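You operate a simulated robot arm through the tools that you are given. There is no shell and no other tool. Be economical: measure what you need, move in short steps, check, and stop when the job is done.

The job below is to be done with a simulated robot arm. You get a single attempt, and the scene is never put back.

JOB
Add 3 strokes of CLOVE to the conical flask, stopper it and shake it even.
Fine: the orange stopper; the flask ends in the PACK tray.

Only the result counts: the job must be done as asked and must still hold three seconds after the hand-in. Knocking over, shifting, dropping, spilling or breaking anything else fails it. A push-on lid holds only when it is set on centred and level and pressed home; a screw cap is set on level and turned clockwise until tight.

ROBOT AND FRAMES
A 6-joint arm with a two-finger parallel gripper, fixed in place. Base frame: the origin is at the foot of the arm, x ahead of it, y to its left, z up; the work surface is at about z = 75. Lengths are in cm, angles in degrees, forces in N, time in s.
With the tool pointing down near the work surface it reaches from about 26 to 68 cm from the base axis. Its first joint turns from -66.0 to 66.0 degrees. Payload 2.9 kg.
The tool frame sits at the grasp point between the pads (the TCP): z along the fingers, y along the line on which they close. The tips reach 3 cm beyond it. Largest opening 11 cm; finger width 2, thickness 1; the body of the gripper, 4.8 by 11.2 cm, starts 5.5 cm behind the TCP.
Orientation is that of the tool frame in the base frame, as a unit quaternion [x, y, z, w]. With the fingers straight down and closing along the base's y, the tool's x points along the base's -x, its y along +y and its z along -z.

CONTROLS
- The arm moves only by the tool drive_tool. Its argument "deltas" is a list of rows, each a list of 3 entries, a list of its own where there are three numbers: the shift along the base's x, y, z in cm, then the turn, a rotation vector about the base's x, y, z in degrees, then the gripper command, from -1 (fully open) to 1 (shut), values between in proportion. In form: [[[dx, dy, dz], [ax, ay, az], fingers], ...]. A call has 1 to 20 rows; each row is the pose to reach, as a shift and turn from the pose commanded when the call began. Rows are played at 5 a second. More than 5 cm and 8.6 degrees between two rows, or a gripper value outside its range, and nothing of the call is played. Where a pose cannot be reached the arm comes as near as it can. A force on the tool above 70 N (or 10 N above the force at the start of the call, whichever is more), or a blocked arm, ends the call early, and 0.2 s more pass. The fingers move at their own pace (about 10.8 cm/s each) and stop on an object; they squeeze with about 22 N. The grip force told is the motor's: it shows also when the fingers shut on nothing. Time passes only in rows, and 0.2 s behind the last, so rows that repeat a pose let the fingers close. It gives the time, the measured TCP pose, the force on the tool (base axes), the opening and the grip force at its end, in the units of the frame above (readings bear some noise), and new pictures: "views" is both (left out), scene, wrist or none.
- Cameras (640 x 400 px; columns grow to the right, rows downward): "scene" is fixed at [7.54, 43.98, 140.79]; the picture's right is [-0.75, -0.66, 0.00], its down [-0.35, 0.40, -0.85] and it looks along [0.56, -0.64, -0.53] (base axes); focal length 271 px, centre (320, 200). "wrist" rides on the gripper at [-3.6, 0, -5.7] in the tool frame; the picture's right is [0.00, -1.00, 0.00], its down [0.97, 0.00, -0.24] and it looks along [0.24, 0.00, 0.97] (tool axes); focal length 218 px, centre (320, 200). There is no depth. A picture from a camera that has moved, and an enlarged one, comes with that camera's place and axes in the base frame and with its lens. The place of the scene camera against the robot may be out by one fixed shift of up to 2.5 cm in any direction.
- enlarge(camera, box): a new picture of the part [left, top, right, bottom] of that camera's present view, enlarged. It takes no simulated time.
- sign_off(): hands the job in; it is judged then, once.

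Go step by step. Nothing tells you positions but the pictures and the camera data: compare them with the known pose of the tool, close in by small moves and look again before you grip or let go. The budget is 120 turns and 150 pictures, counting those below and the enlarged ones. Unless the task says otherwise, let go and move clear before handing in, and close with one line.

The tools are called after "Request:" as a command line: name --argument value ..., lists and objects as JSON in quotes. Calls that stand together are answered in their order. drive_tool: Moves the arm, as the interface text tells. Its arguments: {"type":"object","properties":{"deltas":{"type":"array"},"views":{"type":"string","enum":["both","scene","wrist","none"]}},"required":["deltas"]} The other tools are called the same way: enlarge (camera, box) takes an enlarged picture of a part of a camera's view; sign_off () hands the job in.

At the start:

```text
time: 0.0
position: [34.48, -10.23, 124.63]
ee_rot: [0.001, 1.0, -0.001, 0.0]
ft_force: [0.1, -0.8, -0.2]
gripper_width: 10.97
grasp_force: 0.0
```

scene: 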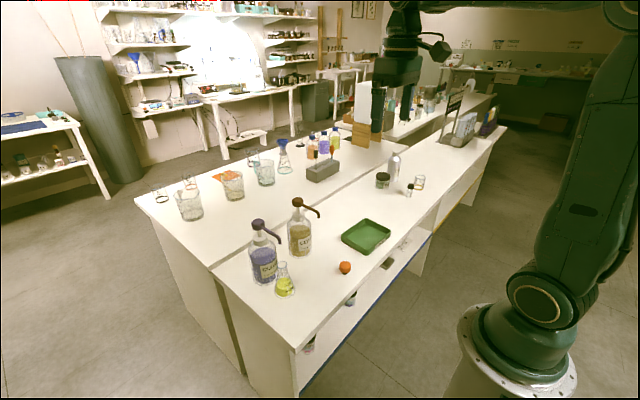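
wrist: 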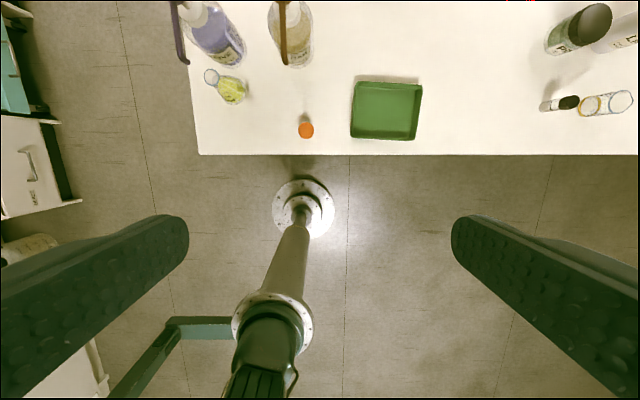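

I see two pump bottles, a conical flask with yellow liquid, an orange stopper and a green tray. I'll enlarge both views to read the labels.

Request:
enlarge --camera "scene" --box '[230, 180, 430, 305]'

Request:
enlarge --camera "wrist" --box '[160, 0, 440, 175]'

Request:
enlarge --camera "scene" --box '[350, 80, 510, 200]'

```text
3.20 times, centred on (330, 242) of scene
camera zoom: at [7.54, 43.98, 140.79], right [-0.75, -0.66, 0.0], down [-0.35, 0.4, -0.85], along [0.56, -0.64, -0.53], focal length 868 px, centre (288, 64)
```

zoom: 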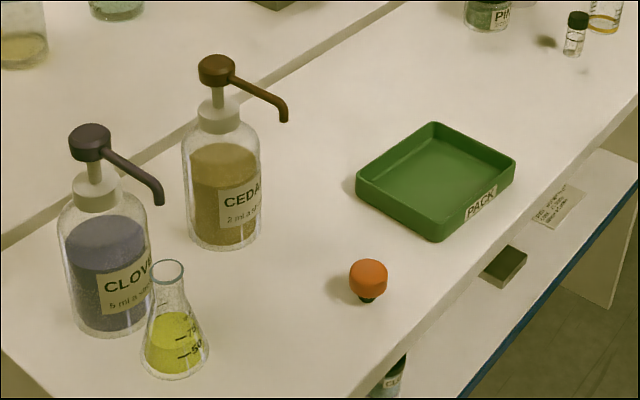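

```text
2.29 times, centred on (300, 88) of wrist
camera zoom: at [38.02, -10.22, 130.4], right [0.0, -1.0, 0.0], down [-0.97, 0.0, 0.24], along [-0.24, 0.0, -0.97], focal length 499 px, centre (366, 457)
```

zoom: 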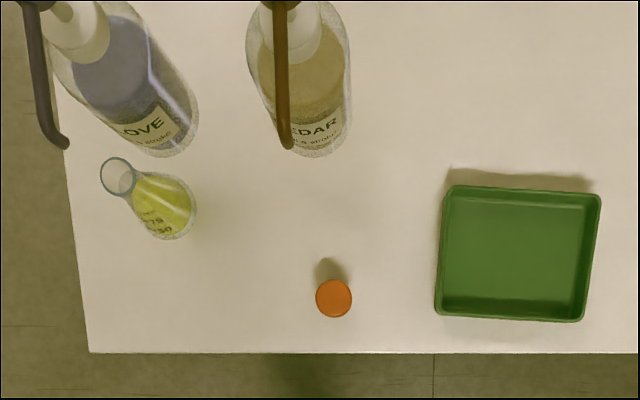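

```text
3.33 times, centred on (430, 140) of scene
camera zoom: at [7.54, 43.98, 140.79], right [-0.75, -0.66, 0.0], down [-0.35, 0.4, -0.85], along [0.56, -0.64, -0.53], focal length 904 px, centre (-47, 400)
```

zoom: 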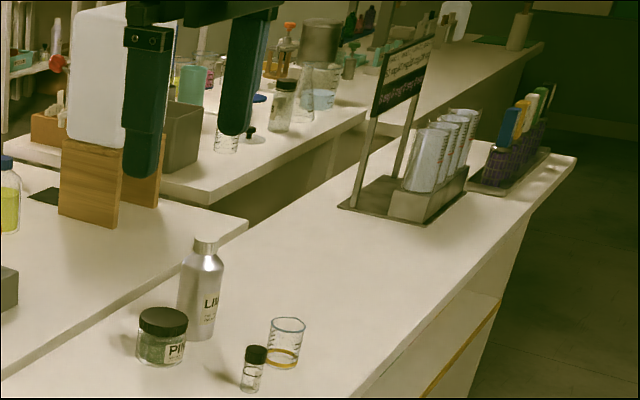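

The flask stands near the CLOVE spout at about (50, 10). I'll move over the area for a steeper view to measure it.

Request:
drive_tool --deltas '[[[3, 3, 0], [0, 0, 0], -1], [[6, 6, 0], [0, 0, 0], -1], [[9, 9, 0], [0, 0, 0], -1], [[12, 12, 0], [0, 0, 0], -1], [[15.5, 15.2, 0], [0, 0, 0], -1], [[15.5, 15.2, 0], [0, 0, 0], -1]]' --views "wrist"

```text
time: 1.4
position: [49.96, 5.01, 124.62]
ee_rot: [0.0, 1.0, 0.0, 0.0]
ft_force: [-0.2, 1.2, -0.7]
gripper_width: 11.01
grasp_force: 0.2
camera wrist: at [53.52, 4.99, 130.37], right [0.0, -1.0, 0.0], down [-0.97, 0.0, 0.24], along [-0.24, 0.0, -0.97], focal length 218 px, centre (320, 200)
```

wrist: 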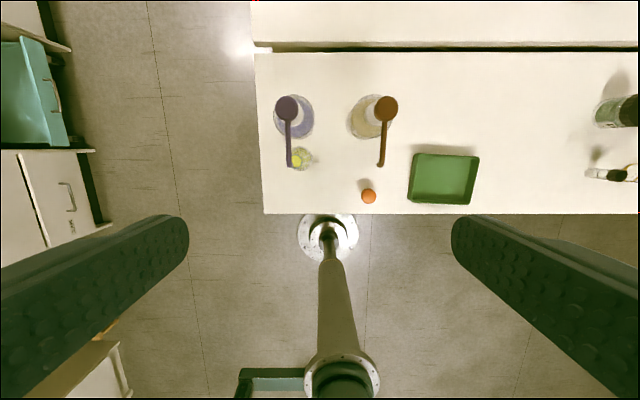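

Request:
enlarge --camera "wrist" --box '[250, 80, 346, 180]'

Request:
enlarge --camera "wrist" --box '[340, 130, 500, 230]'

```text
4.00 times, centred on (298, 130) of wrist
camera zoom: at [53.52, 4.99, 130.37], right [0.0, -1.0, 0.0], down [-0.97, 0.0, 0.24], along [-0.24, 0.0, -0.97], focal length 873 px, centre (408, 480)
```

zoom: 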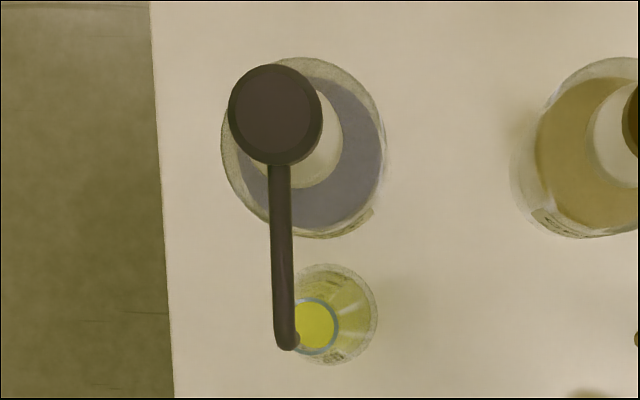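

```text
4.00 times, centred on (420, 180) of wrist
camera zoom: at [53.52, 4.99, 130.37], right [0.0, -1.0, 0.0], down [-0.97, 0.0, 0.24], along [-0.24, 0.0, -0.97], focal length 873 px, centre (-80, 280)
```

zoom: 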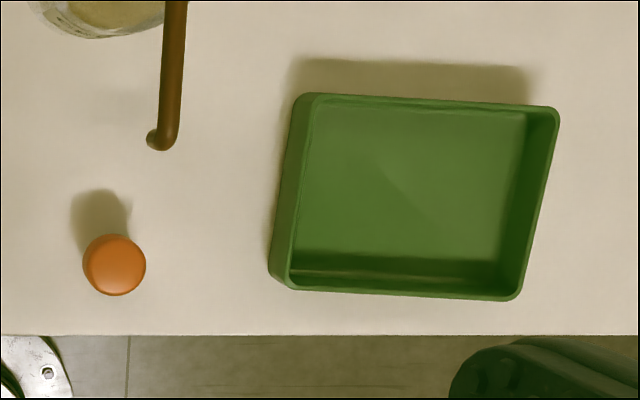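

The flask mouth is almost under the spout tip. I'll go lower, with the camera right above the spout, to check the offset closely.

Request:
drive_tool --deltas '[[[-1.6, 2.4, 0], [0, 0, 0], -1], [[-3.3, 4.9, -3], [0, 0, 0], -1], [[-3.3, 4.9, -7], [0, 0, 0], -1], [[-3.3, 4.9, -11], [0, 0, 0], -1], [[-3.3, 4.9, -15], [0, 0, 0], -1], [[-3.3, 4.9, -20], [0, 0, 0], -1], [[-3.3, 4.9, -20], [0, 0, 0], -1]]' --views "both"

```text
time: 3.0
position: [46.77, 10.03, 104.69]
ee_rot: [0.0, 1.0, 0.0, 0.0]
ft_force: [0.9, 0.2, 0.2]
gripper_width: 10.99
grasp_force: 0.1
camera wrist: at [50.28, 10.01, 110.38], right [0.0, -1.0, 0.0], down [-0.97, 0.0, 0.24], along [-0.24, 0.0, -0.97], focal length 218 px, centre (320, 200)
```

scene: 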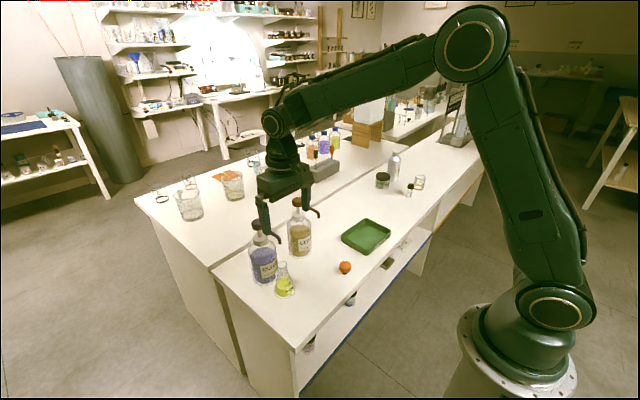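
wrist: 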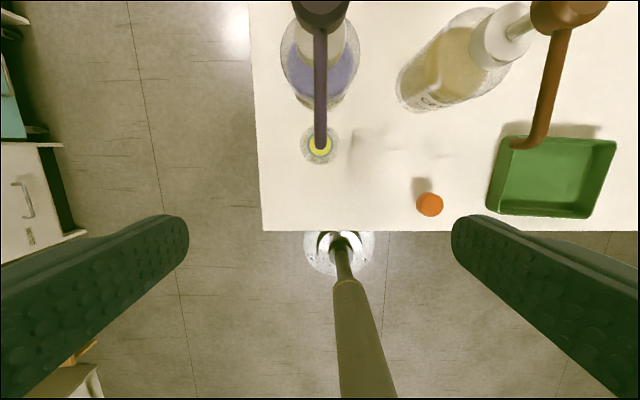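

Request:
enlarge --camera "wrist" --box '[280, 115, 360, 175]'

Request:
enlarge --camera "scene" --box '[230, 210, 310, 310]'

```text
6.67 times, centred on (320, 145) of wrist
camera zoom: at [50.28, 10.01, 110.38], right [0.0, -1.0, 0.0], down [-0.97, 0.0, 0.24], along [-0.24, 0.0, -0.97], focal length 1455 px, centre (320, 567)
```

zoom: 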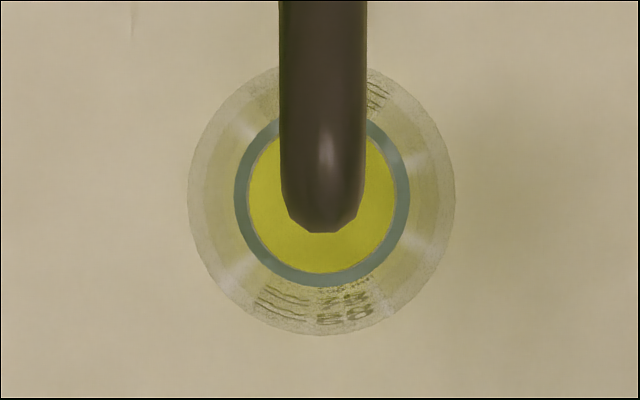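

```text
4.00 times, centred on (270, 260) of scene
camera zoom: at [7.54, 43.98, 140.79], right [-0.75, -0.66, 0.0], down [-0.35, 0.4, -0.85], along [0.56, -0.64, -0.53], focal length 1085 px, centre (520, -40)
```

zoom: 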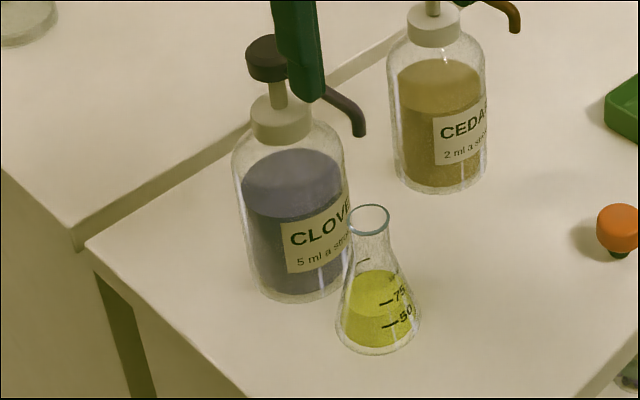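

The flask is centred under the spout at about (50.35, 10.0). Next I'll put the camera over the pump head to find its centre.

Request:
drive_tool --deltas '[[[4, 0, 1], [0, 0, 0], -1], [[9, 0, 1], [0, 0, 0], -1], [[9, 0, 1], [0, 0, 0], -1]]' --views "both"

Request:
enlarge --camera "wrist" --box '[270, 105, 370, 180]'

Request:
enlarge --camera "scene" --box '[230, 190, 310, 310]'

```text
time: 3.8
position: [55.81, 9.94, 105.65]
ee_rot: [0.0, 1.0, 0.0, 0.0]
ft_force: [0.6, 0.4, -0.4]
gripper_width: 11.01
grasp_force: 0.1
camera wrist: at [59.27, 9.9, 111.43], right [0.0, -1.0, 0.0], down [-0.97, 0.0, 0.24], along [-0.24, 0.0, -0.97], focal length 218 px, centre (320, 200)
```

scene: 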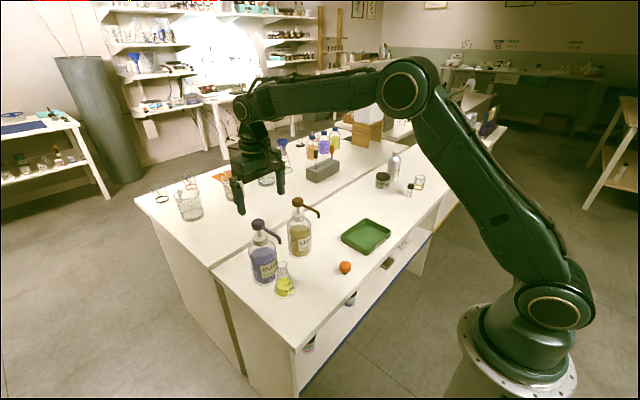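
wrist: 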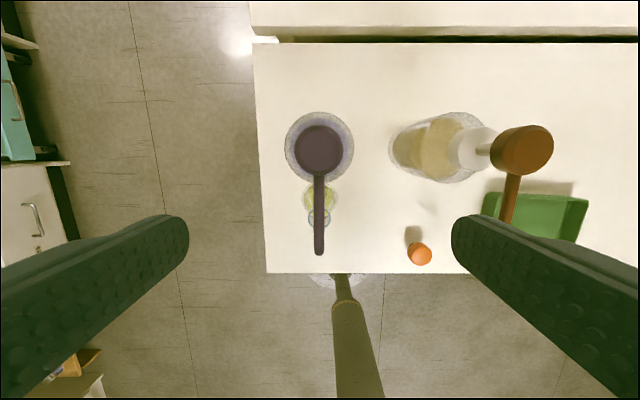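

```text
5.33 times, centred on (320, 142) of wrist
camera zoom: at [59.27, 9.9, 111.43], right [0.0, -1.0, 0.0], down [-0.97, 0.0, 0.24], along [-0.24, 0.0, -0.97], focal length 1164 px, centre (320, 507)
```

zoom: 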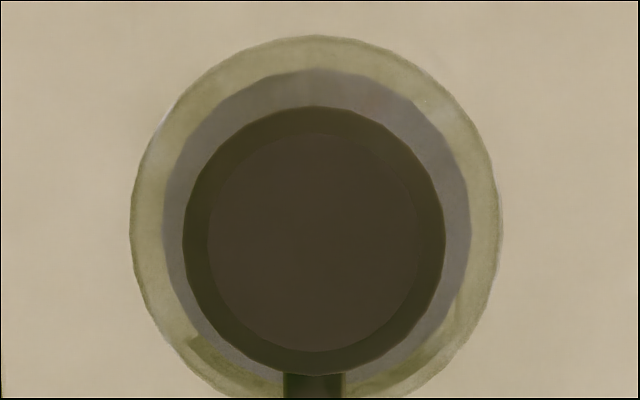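

```text
3.33 times, centred on (270, 250) of scene
camera zoom: at [7.55, 43.98, 140.79], right [-0.75, -0.66, 0.0], down [-0.35, 0.4, -0.85], along [0.56, -0.64, -0.53], focal length 904 px, centre (487, 33)
```

zoom: 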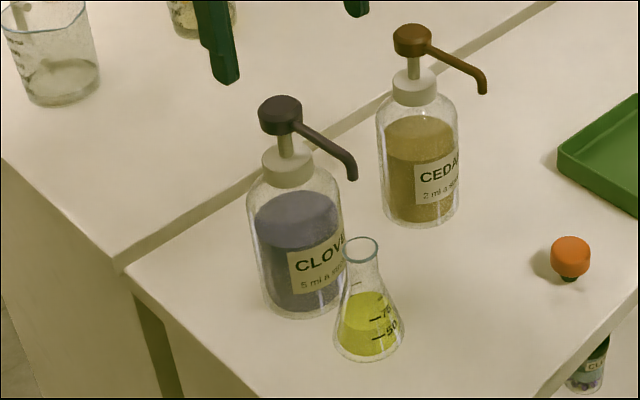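

The pump head centre is at about (59.0, 9.97) with its top near z 96.3. I'll close the fingers, move over it and come down to just above.

Request:
drive_tool --deltas '[[[0, 0, 0], [0, 0, 0], 1], [[1.6, 0, 0], [0, 0, 0], 1], [[3.25, 0.05, -1], [0, 0, 0], 1], [[3.25, 0.05, -3], [0, 0, 0], 1], [[3.25, 0.05, -5], [0, 0, 0], 1], [[3.25, 0.05, -5.5], [0, 0, 0], 1]]' --views "scene"

Request:
enlarge --camera "scene" --box '[230, 190, 310, 310]'

```text
time: 5.2
position: [59.07, 9.99, 100.15]
ee_rot: [0.0, 1.0, -0.001, 0.0]
ft_force: [0.4, 0.5, -0.4]
gripper_width: 0.0
grasp_force: 21.9
```

scene: 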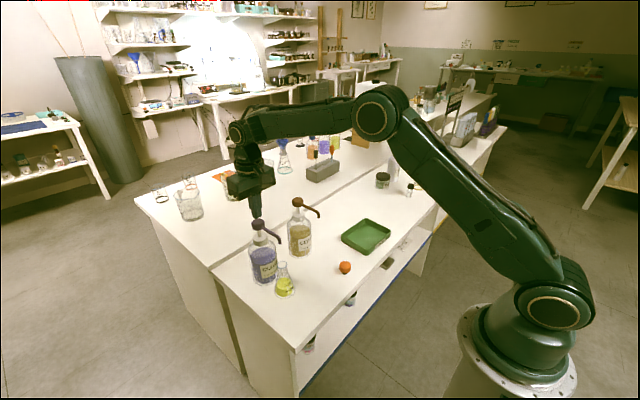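

```text
3.33 times, centred on (270, 250) of scene
camera zoom: at [7.55, 43.98, 140.79], right [-0.75, -0.66, 0.0], down [-0.35, 0.4, -0.85], along [0.56, -0.64, -0.53], focal length 904 px, centre (487, 33)
```

zoom: 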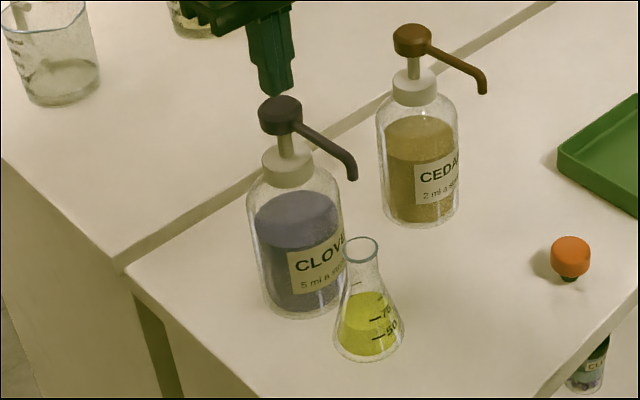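

Tips are just above the head. I'll descend a little at a time to feel the contact.

Request:
drive_tool --deltas '[[[0, 0, -0.3], [0, 0, 0], 1], [[0, 0, -0.6], [0, 0, 0], 1], [[0, 0, -0.9], [0, 0, 0], 1]]' --views "none"

```text
time: 6.0
position: [58.86, 9.92, 99.25]
ee_rot: [0.0, 1.0, 0.0, -0.001]
ft_force: [-0.1, 0.6, -0.7]
gripper_width: 0.0
grasp_force: 22.7
```

Request:
drive_tool --deltas '[[[0, 0, -0.3], [0, 0, 0], 1], [[0, 0, -0.5], [0, 0, 0], 1]]' --views "scene"

Request:
enlarge --camera "scene" --box '[240, 200, 300, 260]'

```text
time: 6.6
position: [58.93, 9.84, 98.87]
ee_rot: [0.0, 1.0, 0.0, 0.001]
ft_force: [0.1, 0.0, 0.8]
gripper_width: 0.0
grasp_force: 22.0
```

scene: 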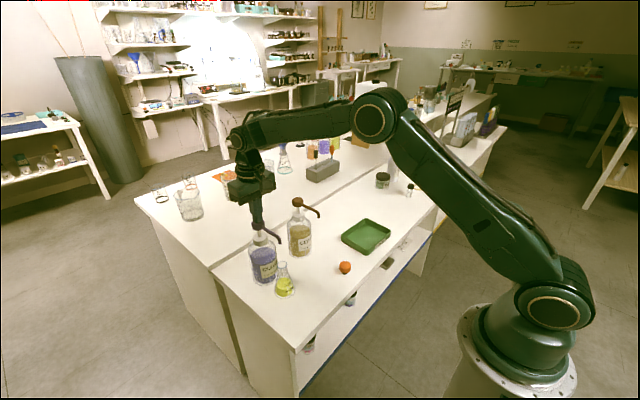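

```text
6.67 times, centred on (270, 230) of scene
camera zoom: at [7.54, 43.98, 140.79], right [-0.75, -0.66, 0.0], down [-0.35, 0.4, -0.85], along [0.56, -0.64, -0.53], focal length 1808 px, centre (653, 0)
```

zoom: 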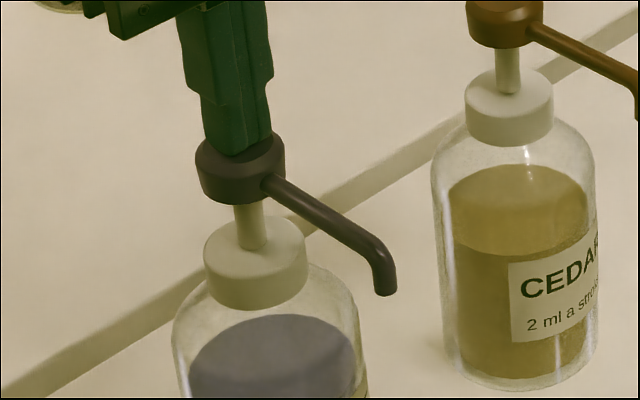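

The tips are at the head. Now the first full stroke: press down steadily until it bottoms.

Request:
drive_tool --deltas '[[[0, 0, -0.4], [0, 0, 0], 1], [[0, 0, -0.8], [0, 0, 0], 1], [[0, 0, -1.2], [0, 0, 0], 1]]' --views "scene"

Request:
enlarge --camera "scene" --box '[240, 200, 320, 300]'

```text
time: 7.4
position: [58.96, 9.92, 97.66]
ee_rot: [0.0, 1.0, -0.001, 0.001]
ft_force: [-2.2, -1.6, 9.2]
gripper_width: 0.01
grasp_force: 22.1
```

scene: 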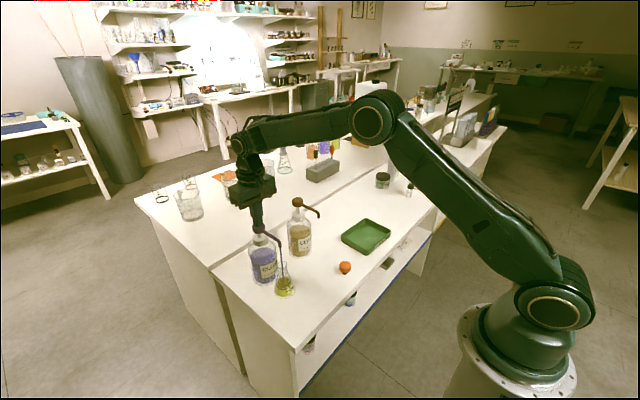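

```text
4.00 times, centred on (280, 250) of scene
camera zoom: at [7.52, 43.97, 140.79], right [-0.75, -0.66, 0.0], down [-0.35, 0.4, -0.85], along [0.56, -0.64, -0.53], focal length 1085 px, centre (480, 0)
```

zoom: 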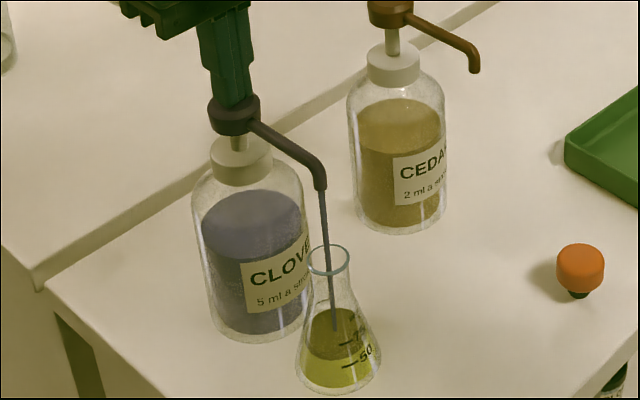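

It is dispensing into the flask. I'll continue to the bottom of the stroke.

Request:
drive_tool --deltas '[[[0, 0, -0.3], [0, 0, 0], 1], [[0, 0, -0.6], [0, 0, 0], 1], [[0, 0, -0.6], [0, 0, 0], 1]]' --views "scene"

Request:
enlarge --camera "scene" --box '[240, 200, 320, 300]'

```text
time: 8.2
position: [58.91, 9.92, 97.35]
ee_rot: [0.001, 1.0, 0.0, 0.002]
ft_force: [-8.4, -2.5, 28.5]
gripper_width: 0.0
grasp_force: 22.0
```

scene: 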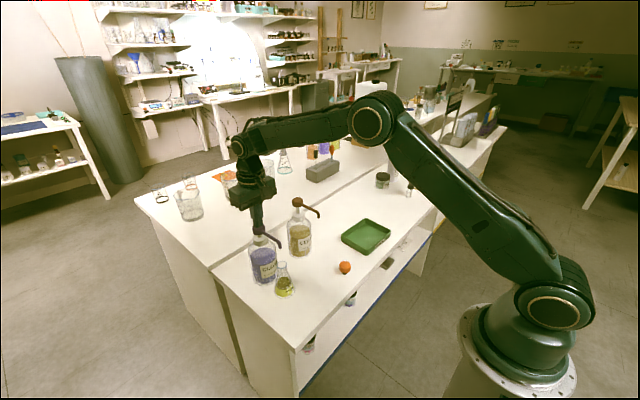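

```text
4.00 times, centred on (280, 250) of scene
camera zoom: at [7.47, 43.96, 140.8], right [-0.75, -0.66, 0.0], down [-0.35, 0.4, -0.85], along [0.56, -0.64, -0.53], focal length 1085 px, centre (480, 0)
```

zoom: 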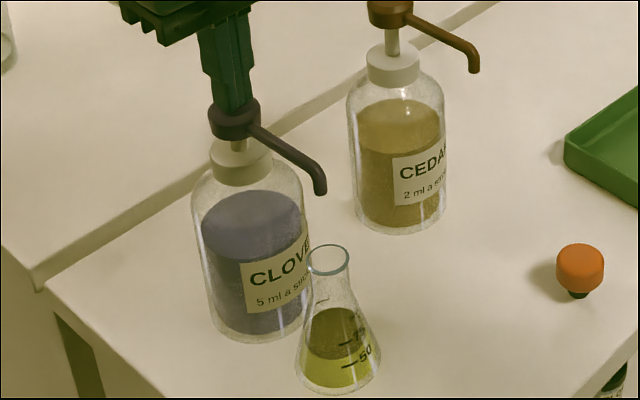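

The first stroke bottomed out and the stream has stopped. I'll lift so the head returns fully.

Request:
drive_tool --deltas '[[[0, 0, 0.6], [0, 0, 0], 1], [[0, 0, 1.3], [0, 0, 0], 1], [[0, 0, 2.3], [0, 0, 0], 1], [[0, 0, 2.3], [0, 0, 0], 1], [[0, 0, 2.3], [0, 0, 0], 1]]' --views "scene"

Request:
enlarge --camera "scene" --box '[240, 200, 320, 300]'

```text
time: 9.4
position: [58.8, 10.01, 99.27]
ee_rot: [-0.001, 1.0, 0.0, -0.001]
ft_force: [-0.4, -0.9, 0.5]
gripper_width: 0.01
grasp_force: 22.0
```

scene: 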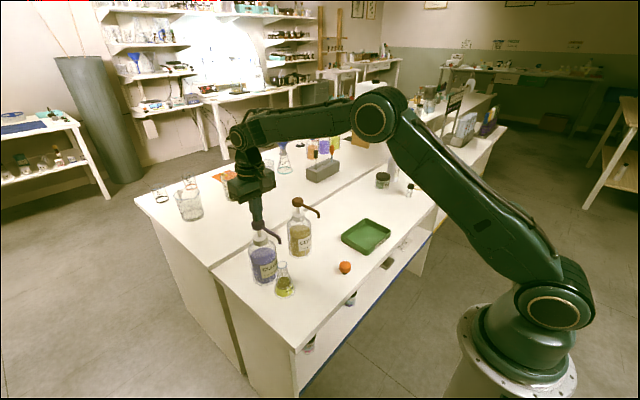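

```text
4.00 times, centred on (280, 250) of scene
camera zoom: at [7.54, 43.98, 140.79], right [-0.75, -0.66, 0.0], down [-0.35, 0.4, -0.85], along [0.56, -0.64, -0.53], focal length 1085 px, centre (480, 0)
```

zoom: 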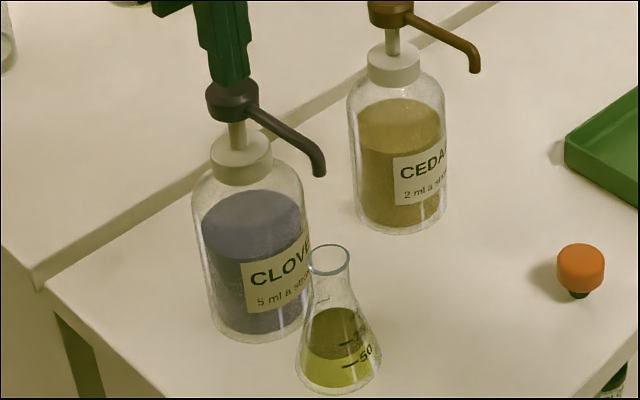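

The head has returned. Now the second stroke in the same way: down, hold, and up.

Request:
drive_tool --deltas '[[[0, 0, -0.5], [0, 0, 0], 1], [[0, 0, -0.9], [0, 0, 0], 1], [[0, 0, -1.3], [0, 0, 0], 1], [[0, 0, -1.7], [0, 0, 0], 1], [[0, 0, -2.0], [0, 0, 0], 1], [[0, 0, -2.25], [0, 0, 0], 1], [[0, 0, -2.25], [0, 0, 0], 1]]' --views "scene"

Request:
enlarge --camera "scene" --box '[240, 200, 320, 300]'

```text
time: 11.0
position: [58.92, 9.88, 97.17]
ee_rot: [0.0, 1.0, 0.001, 0.002]
ft_force: [-8.1, -2.1, 27.2]
gripper_width: 0.0
grasp_force: 22.2
```

scene: 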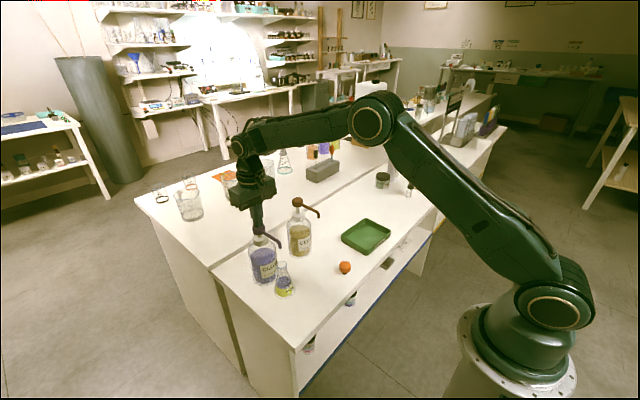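

```text
4.00 times, centred on (280, 250) of scene
camera zoom: at [7.47, 43.97, 140.8], right [-0.75, -0.66, 0.0], down [-0.35, 0.4, -0.85], along [0.56, -0.64, -0.53], focal length 1085 px, centre (480, 0)
```

zoom: 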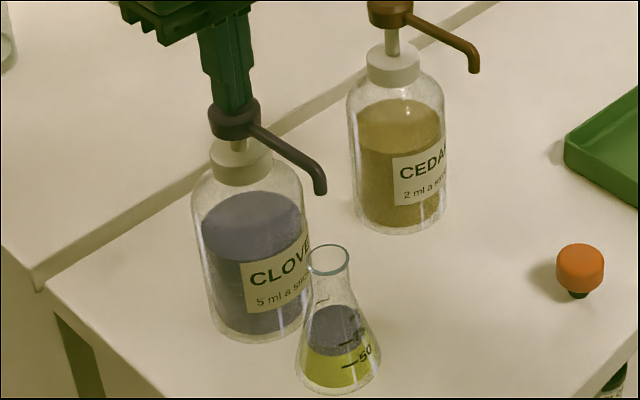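

The second stroke went in and the level rose. I'll lift off now, then give the third.

Request:
drive_tool --deltas '[[[0, 0, 0.6], [0, 0, 0], 1], [[0, 0, 1.3], [0, 0, 0], 1], [[0, 0, 2.25], [0, 0, 0], 1], [[0, 0, 2.25], [0, 0, 0], 1], [[0, 0, 2.25], [0, 0, 0], 1]]' --views "scene"

Request:
enlarge --camera "scene" --box '[240, 200, 320, 300]'

```text
time: 12.2
position: [58.88, 9.96, 99.27]
ee_rot: [0.0, 1.0, 0.0, 0.0]
ft_force: [-0.3, -0.2, 0.1]
gripper_width: 0.0
grasp_force: 22.0
```

scene: 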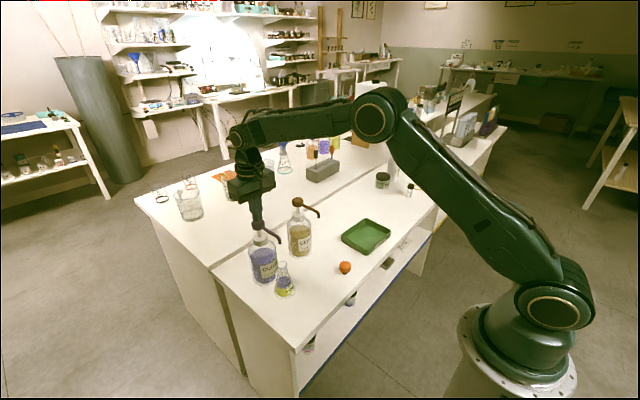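

```text
4.00 times, centred on (280, 250) of scene
camera zoom: at [7.54, 43.98, 140.79], right [-0.75, -0.66, 0.0], down [-0.35, 0.4, -0.85], along [0.56, -0.64, -0.53], focal length 1085 px, centre (480, 0)
```

zoom: 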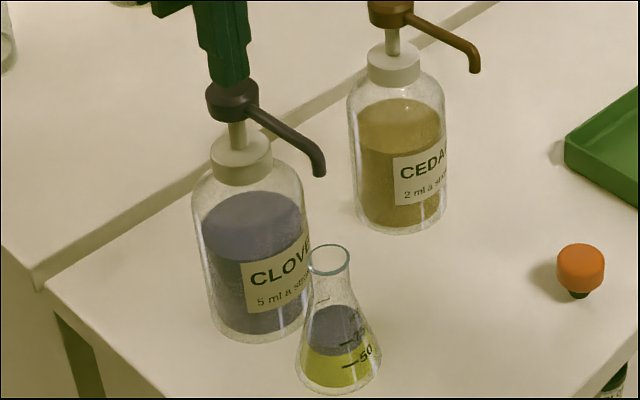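

Everything looks the same and the head is fully up, so I'll give the third stroke.

Request:
drive_tool --deltas '[[[0, 0, -0.5], [0, 0, 0], 1], [[0, 0, -0.9], [0, 0, 0], 1], [[0, 0, -1.3], [0, 0, 0], 1], [[0, 0, -1.7], [0, 0, 0], 1], [[0, 0, -2.0], [0, 0, 0], 1], [[0, 0, -2.25], [0, 0, 0], 1], [[0, 0, -2.25], [0, 0, 0], 1]]' --views "scene"

Request:
enlarge --camera "scene" --box '[240, 200, 320, 300]'

```text
time: 13.8
position: [59.02, 9.94, 97.28]
ee_rot: [0.0, 1.0, 0.0, 0.001]
ft_force: [-4.4, 2.7, 26.8]
gripper_width: 0.0
grasp_force: 21.9
```

scene: 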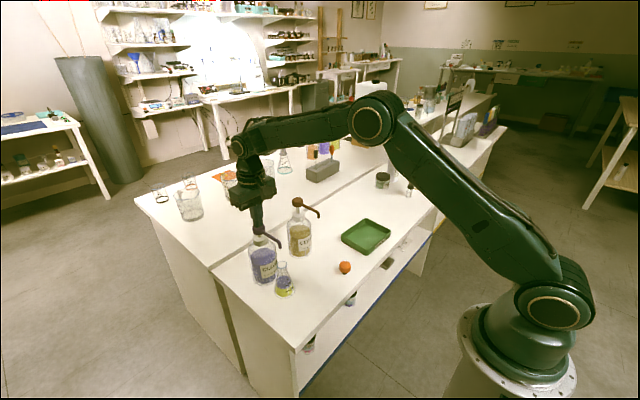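

```text
4.00 times, centred on (280, 250) of scene
camera zoom: at [7.48, 43.98, 140.79], right [-0.75, -0.66, 0.0], down [-0.35, 0.4, -0.85], along [0.56, -0.64, -0.53], focal length 1085 px, centre (480, 0)
```

zoom: 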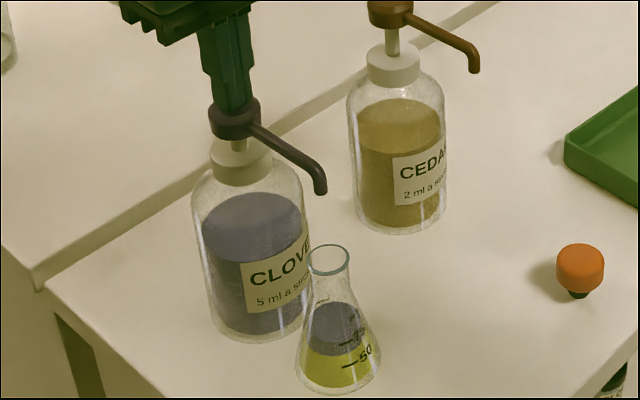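

Three strokes are in. I'll lift clear, back off and open, then look at the stopper and flask.

Request:
drive_tool --deltas '[[[0, 0, 1.5], [0, 0, 0], 1], [[0, 0, 4], [0, 0, 0], 1], [[0, 0, 8], [0, 0, 0], 1], [[-4, -1, 10], [0, 0, 0], 1], [[-8, -4, 10], [0, 0, 0], -1], [[-12, -8, 10], [0, 0, 0], -1], [[-16, -11, 10], [0, 0, 0], -1], [[-20, -14, 10], [0, 0, 0], -1], [[-20, -14, 10], [0, 0, 0], -1]]' --views "both"

Request:
enlarge --camera "wrist" --box '[230, 60, 470, 210]'

Request:
enlarge --camera "scene" --box '[240, 200, 320, 300]'

```text
refused: row 6 steps farther than a row can; nothing moved
```

```text
2.67 times, centred on (350, 135) of wrist
camera zoom: at [62.47, 9.94, 102.97], right [0.0, -1.0, 0.0], down [-0.97, 0.0, 0.24], along [-0.24, 0.0, -0.97], focal length 582 px, centre (240, 373)
```

zoom: 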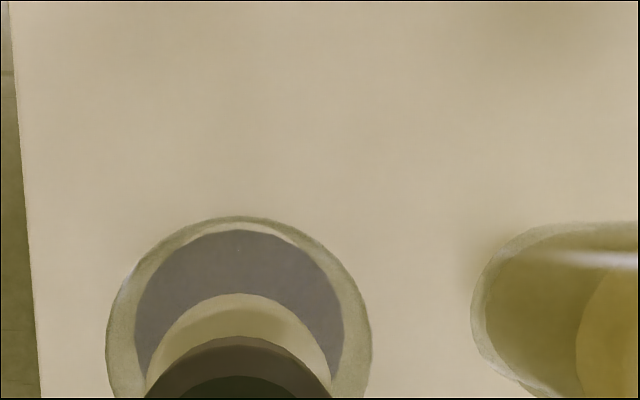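

```text
4.00 times, centred on (280, 250) of scene
camera zoom: at [7.48, 43.98, 140.79], right [-0.75, -0.66, 0.0], down [-0.35, 0.4, -0.85], along [0.56, -0.64, -0.53], focal length 1085 px, centre (480, 0)
```

zoom: 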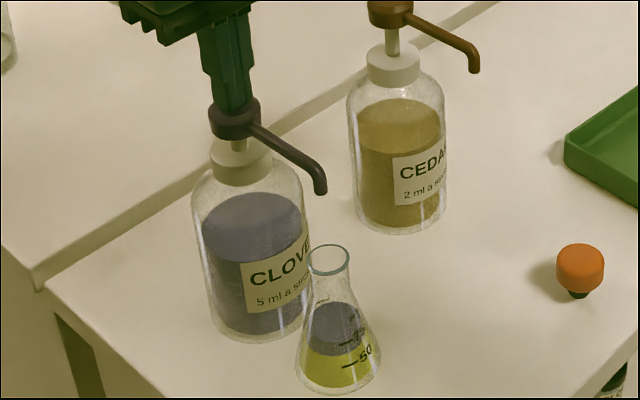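

The call was refused for one step that was slightly too long. I'll retry with shorter steps and end with the camera over the stopper.

Request:
drive_tool --deltas '[[[0, 0, 1.5], [0, 0, 0], 1], [[0, 0, 4], [0, 0, 0], 1], [[0, 0, 8], [0, 0, 0], 1], [[-3, -1, 10], [0, 0, 0], 1], [[-6, -4, 10], [0, 0, 0], -1], [[-9, -7, 10], [0, 0, 0], -1], [[-12, -10, 10], [0, 0, 0], -1], [[-15, -13, 10], [0, 0, 0], -1], [[-18, -15.5, 8], [0, 0, 0], -1], [[-20.5, -16.8, 5], [0, 0, 0], -1], [[-20.5, -16.8, 2], [0, 0, 0], -1], [[-20.5, -16.8, 2], [0, 0, 0], -1]]' --views "both"

Request:
enlarge --camera "wrist" --box '[270, 105, 370, 180]'

Request:
enlarge --camera "scene" --box '[250, 210, 370, 300]'

```text
time: 16.4
position: [38.37, -6.8, 99.02]
ee_rot: [0.0, 1.0, 0.0, 0.0]
ft_force: [0.2, -0.4, -0.1]
gripper_width: 11.01
grasp_force: 0.1
camera wrist: at [41.86, -6.88, 104.73], right [0.0, -1.0, 0.0], down [-0.97, 0.0, 0.24], along [-0.24, 0.0, -0.97], focal length 218 px, centre (320, 200)
```

scene: 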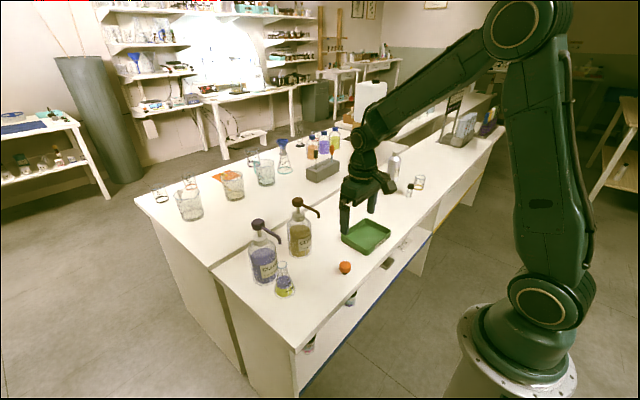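
wrist: 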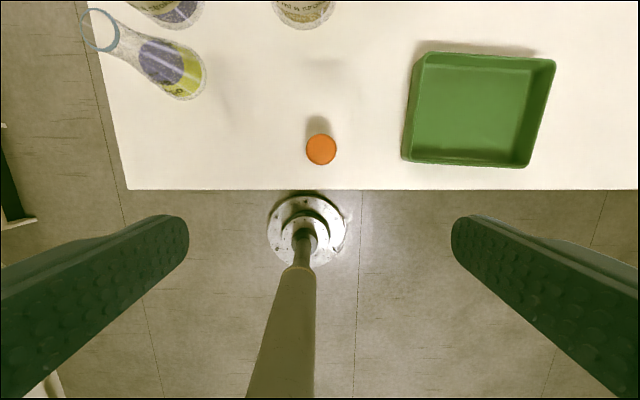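

```text
5.33 times, centred on (320, 142) of wrist
camera zoom: at [41.86, -6.88, 104.73], right [0.0, -1.0, 0.0], down [-0.97, 0.0, 0.24], along [-0.24, 0.0, -0.97], focal length 1164 px, centre (320, 507)
```

zoom: 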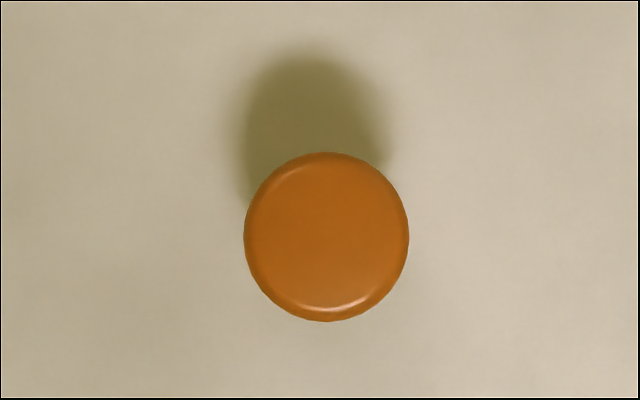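

```text
4.44 times, centred on (310, 255) of scene
camera zoom: at [7.54, 43.98, 140.79], right [-0.75, -0.66, 0.0], down [-0.35, 0.4, -0.85], along [0.56, -0.64, -0.53], focal length 1206 px, centre (364, -44)
```

zoom: 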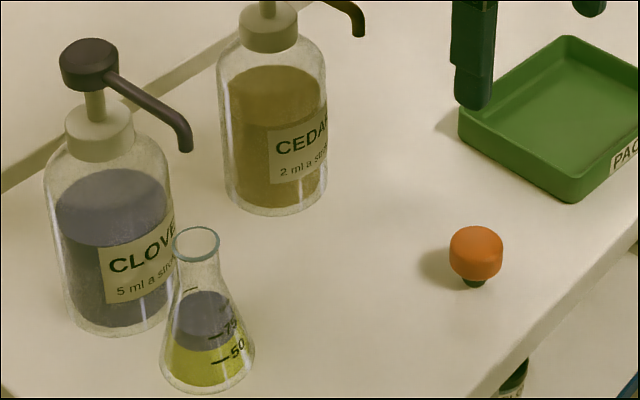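

The stopper stands upright at about (41.5, -7.0), but the spout blocks access above the flask. I'll grip the flask neck from the side, so next I tilt the tool in front of the flask.

Request:
drive_tool --deltas '[[[1, 4, 0], [0, 0, 0], -1], [[2, 8, 0], [0, 0, 0], -1], [[3, 12, 0], [0, 0, 0], -1], [[3.6, 16.8, 0], [0, 0, 0], -1], [[3.6, 16.8, 0], [0, -8, 0], -1], [[3.6, 16.8, 0], [0, -16, 0], -1], [[3.6, 16.8, 0], [0, -24, 0], -1], [[3.6, 16.8, 0], [0, -32, 0], -1], [[3.6, 16.8, 0], [0, -40, 0], -1], [[3.6, 16.8, 0], [0, -48, 0], -1], [[3.6, 16.8, 0], [0, -56, 0], -1], [[3.6, 16.8, 0], [0, -64, 0], -1], [[3.6, 16.8, 0], [0, -72, 0], -1], [[3.6, 16.8, 0], [0, -75, 0], -1], [[3.6, 16.8, 0], [0, -75, 0], -1]]' --views "both"

```text
time: 19.6
position: [43.35, 10.61, 98.8]
ee_rot: [0.0, 0.793, 0.0, 0.609]
ft_force: [-0.5, 1.1, 0.2]
gripper_width: 11.04
grasp_force: 0.1
out of reach, approached as far as the arm can: row 13, 14, 15
camera wrist: at [38.8, 10.58, 103.75], right [0.0, -1.0, 0.0], down [-0.48, 0.0, -0.88], along [0.88, 0.0, -0.48], focal length 218 px, centre (320, 200)
```

scene: 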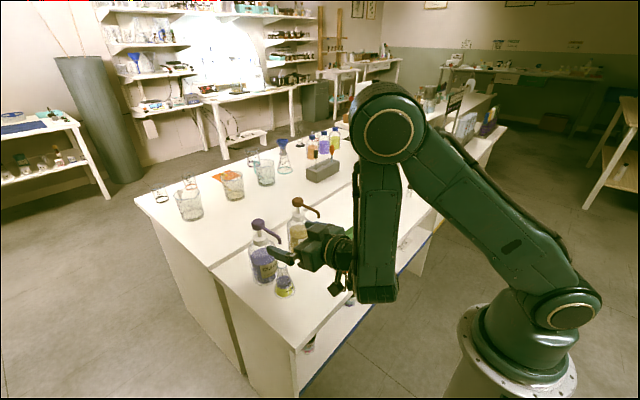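
wrist: 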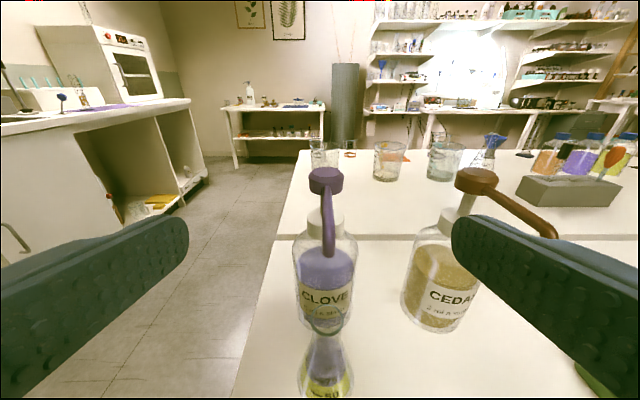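

The tilt is nearly there, limited by the arm's reach at this height. I'll descend to neck height in front of the flask and check.

Request:
drive_tool --deltas '[[[1, 0, -3], [0, 0, 0], -1], [[1, 0, -6], [0, 0, 0], -1], [[1, 0, -9], [0, 0, 0], -1], [[1, 0, -11.5], [0, 0, 0], -1], [[1, 0, -14], [0, 0, 0], -1], [[1, 0, -14], [0, 0, 0], -1]]' --views "both"

```text
time: 21.0
position: [48.84, 12.59, 86.45]
ee_rot: [0.001, 0.795, -0.001, 0.607]
ft_force: [0.8, 0.1, 0.7]
gripper_width: 10.99
grasp_force: 0.0
out of reach, approached as far as the arm can: row 2, 3, 4, 5, 6
camera wrist: at [44.18, 12.71, 91.39], right [0.0, -1.0, 0.0], down [-0.49, 0.0, -0.87], along [0.87, 0.0, -0.49], focal length 218 px, centre (320, 200)
```

scene: 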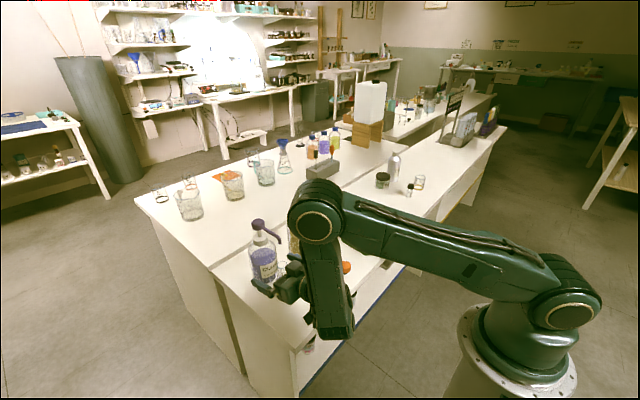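
wrist: 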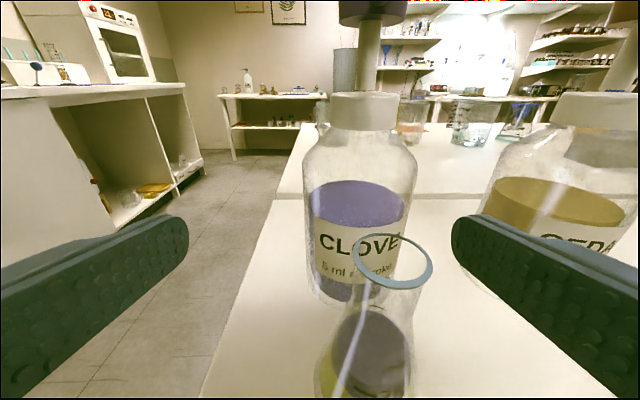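

The arm drifted outward because the tilt is too flat for this radius, but the flask is still untouched between the open fingers. I'll ease the tilt to about 62° so the commanded pose can be reached.

Request:
drive_tool --deltas '[[[2, 0, 1], [0, 5, 0], -1], [[2, 0, 1], [0, 10, 0], -1], [[2, 0, 1], [0, 13, 0], -1], [[2, 0, 1], [0, 13, 0], -1], [[2, 0, 1], [0, 13, 0], -1]]' --views "both"

```text
time: 22.2
position: [50.75, 12.74, 87.38]
ee_rot: [0.0, 0.857, 0.0, 0.515]
ft_force: [0.5, -1.0, 0.4]
gripper_width: 11.01
grasp_force: 0.0
camera wrist: at [47.43, 12.73, 93.31], right [0.0, -1.0, 0.0], down [-0.67, 0.0, -0.74], along [0.74, 0.0, -0.67], focal length 218 px, centre (320, 200)
```

scene: 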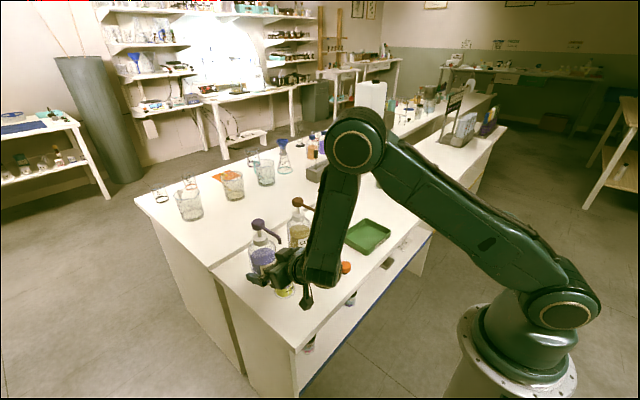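
wrist: 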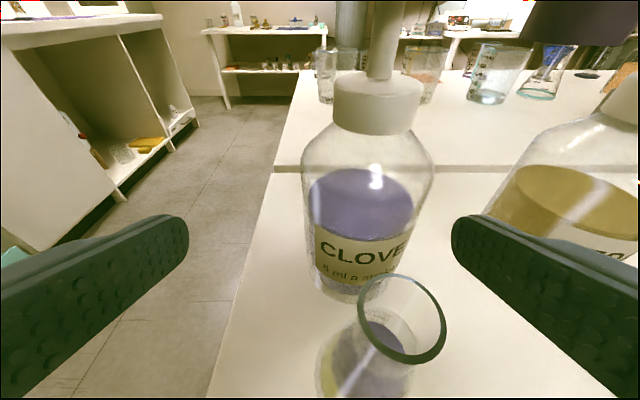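

Now the pose is reachable with a tilt of 62°, and the flask is undisturbed at about (50.2, 10). I'll centre sideways and lower part-way to the neck.

Request:
drive_tool --deltas '[[[-0.3, -1.4, 0], [0, 0, 0], -1], [[-0.5, -2.7, 0], [0, 0, 0], -1], [[-0.5, -2.7, -1], [0, 0, 0], -1], [[-0.5, -2.7, -2], [0, 0, 0], -1], [[-0.5, -2.7, -2], [0, 0, 0], -1]]' --views "both"

Request:
enlarge --camera "scene" --box '[235, 210, 335, 310]'

```text
time: 23.4
position: [50.45, 10.07, 85.48]
ee_rot: [0.0, 0.857, 0.0, 0.515]
ft_force: [0.5, 0.1, 0.0]
gripper_width: 11.02
grasp_force: 0.0
camera wrist: at [46.97, 10.13, 91.3], right [0.0, -1.0, 0.0], down [-0.67, 0.0, -0.74], along [0.74, 0.0, -0.67], focal length 218 px, centre (320, 200)
```

scene: 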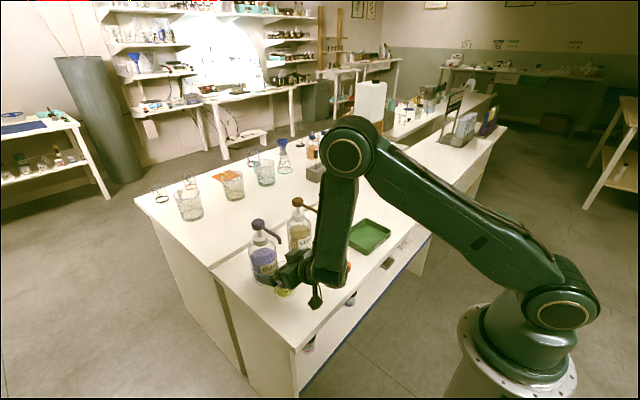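
wrist: 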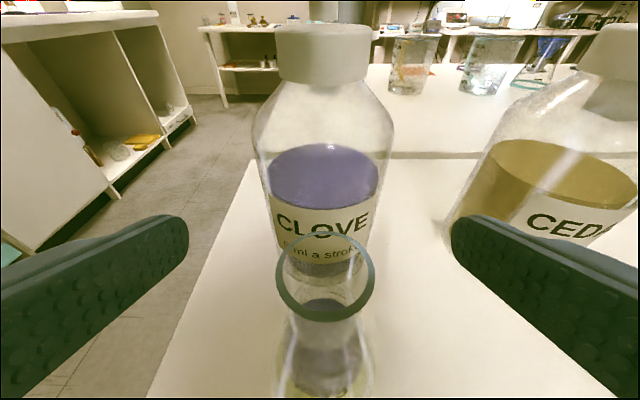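

```text
4.00 times, centred on (285, 260) of scene
camera zoom: at [7.55, 43.98, 140.79], right [-0.75, -0.66, 0.0], down [-0.35, 0.4, -0.85], along [0.56, -0.64, -0.53], focal length 1085 px, centre (460, -40)
```

zoom: 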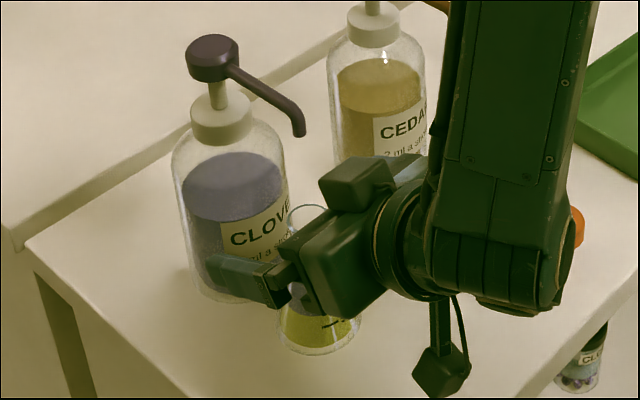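

The flask is centred between the fingers. I'll lower to mid-neck and close gently.

Request:
drive_tool --deltas '[[[-0.05, -0.05, -0.7], [0, 0, 0], -1], [[-0.1, -0.07, -1.4], [0, 0, 0], -1], [[-0.1, -0.07, -1.4], [0, 0, 0], 0.2], [[-0.1, -0.07, -1.4], [0, 0, 0], 0.5], [[-0.1, -0.07, -1.4], [0, 0, 0], 0.5]]' --views "wrist"

```text
time: 24.6
position: [50.23, 10.05, 83.98]
ee_rot: [0.0, 0.857, 0.0, 0.515]
ft_force: [0.3, 0.4, 0.3]
gripper_width: 2.85
grasp_force: 22.6
camera wrist: at [46.89, 10.01, 89.92], right [0.0, -1.0, 0.0], down [-0.67, 0.0, -0.74], along [0.74, 0.0, -0.67], focal length 218 px, centre (320, 200)
```

wrist: 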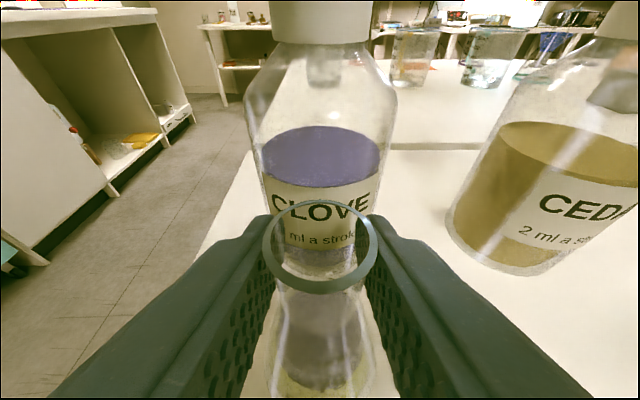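

The neck is gripped at 2.85 cm. I'll lift 1.5 cm (the mouth stays below the spout) and move to the open area near (46.2, 2.5).

Request:
drive_tool --deltas '[[[0, 0, 0], [0, 0, 0], 1], [[0, 0, 0.7], [0, 0, 0], 1], [[0, 0, 1.5], [0, 0, 0], 1], [[-1.5, 0, 1.5], [0, 0, 0], 1], [[-3, -1, 1.5], [0, 0, 0], 1], [[-4, -2.5, 1.5], [0, 0, 0], 1], [[-4, -4.2, 1.5], [0, 0, 0], 1], [[-4, -6, 1.5], [0, 0, 0], 1], [[-4, -7.5, 1.5], [0, 0, 0], 1], [[-4, -7.5, 1.5], [0, 0, 0], 1]]' --views "both"

Request:
enlarge --camera "scene" --box '[235, 200, 395, 310]'

```text
time: 26.8
position: [46.4, 2.5, 85.54]
ee_rot: [0.0, 0.857, 0.0, 0.516]
ft_force: [0.8, -0.4, 2.5]
gripper_width: 2.84
grasp_force: 22.0
camera wrist: at [42.86, 2.48, 91.43], right [0.0, -1.0, 0.0], down [-0.67, 0.0, -0.75], along [0.75, 0.0, -0.67], focal length 218 px, centre (320, 200)
```

scene: 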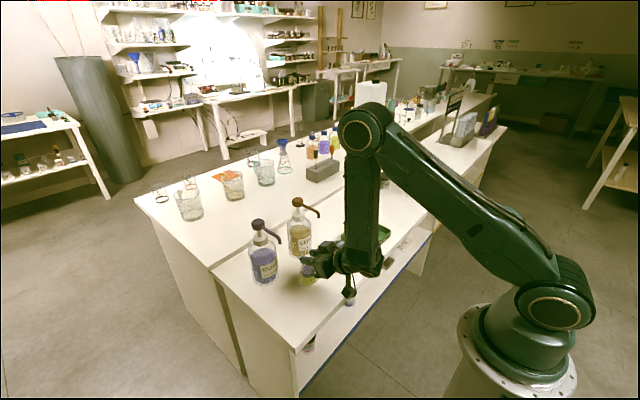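
wrist: 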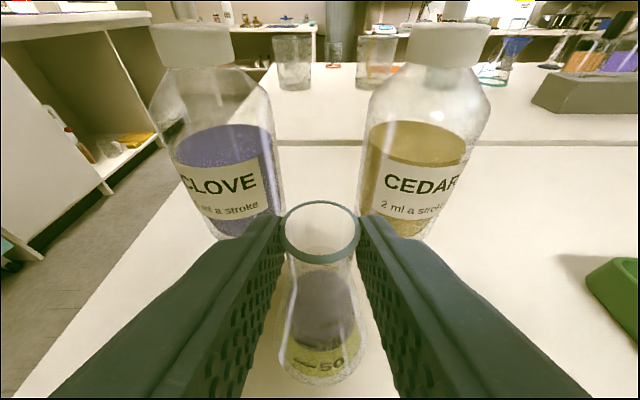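

```text
3.64 times, centred on (315, 255) of scene
camera zoom: at [7.54, 43.98, 140.79], right [-0.75, -0.66, 0.0], down [-0.35, 0.4, -0.85], along [0.56, -0.64, -0.53], focal length 986 px, centre (338, 0)
```

zoom: 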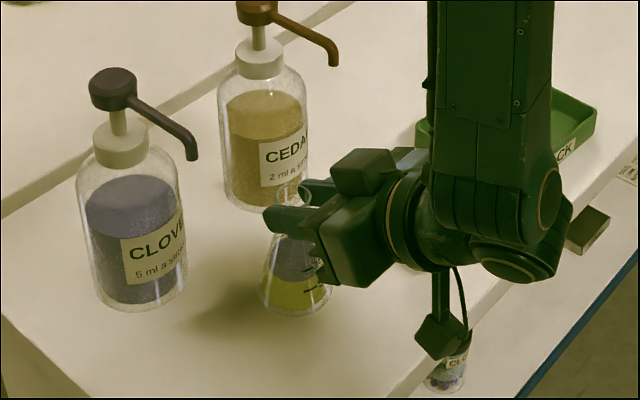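

The flask is lifted upright and is over clear table. I'll lower it, feel for contact, and keep hold for now.

Request:
drive_tool --deltas '[[[0, 0, -0.7], [0, 0, 0], 1], [[0, 0, -1.2], [0, 0, 0], 1], [[0, 0, -1.45], [0, 0, 0], 1], [[0, 0, -1.45], [0, 0, 0], 1]]' --views "none"

```text
time: 27.8
position: [46.52, 2.62, 84.36]
ee_rot: [-0.001, 0.855, 0.001, 0.519]
ft_force: [8.4, -4.3, 26.3]
gripper_width: 2.95
grasp_force: 22.3
```

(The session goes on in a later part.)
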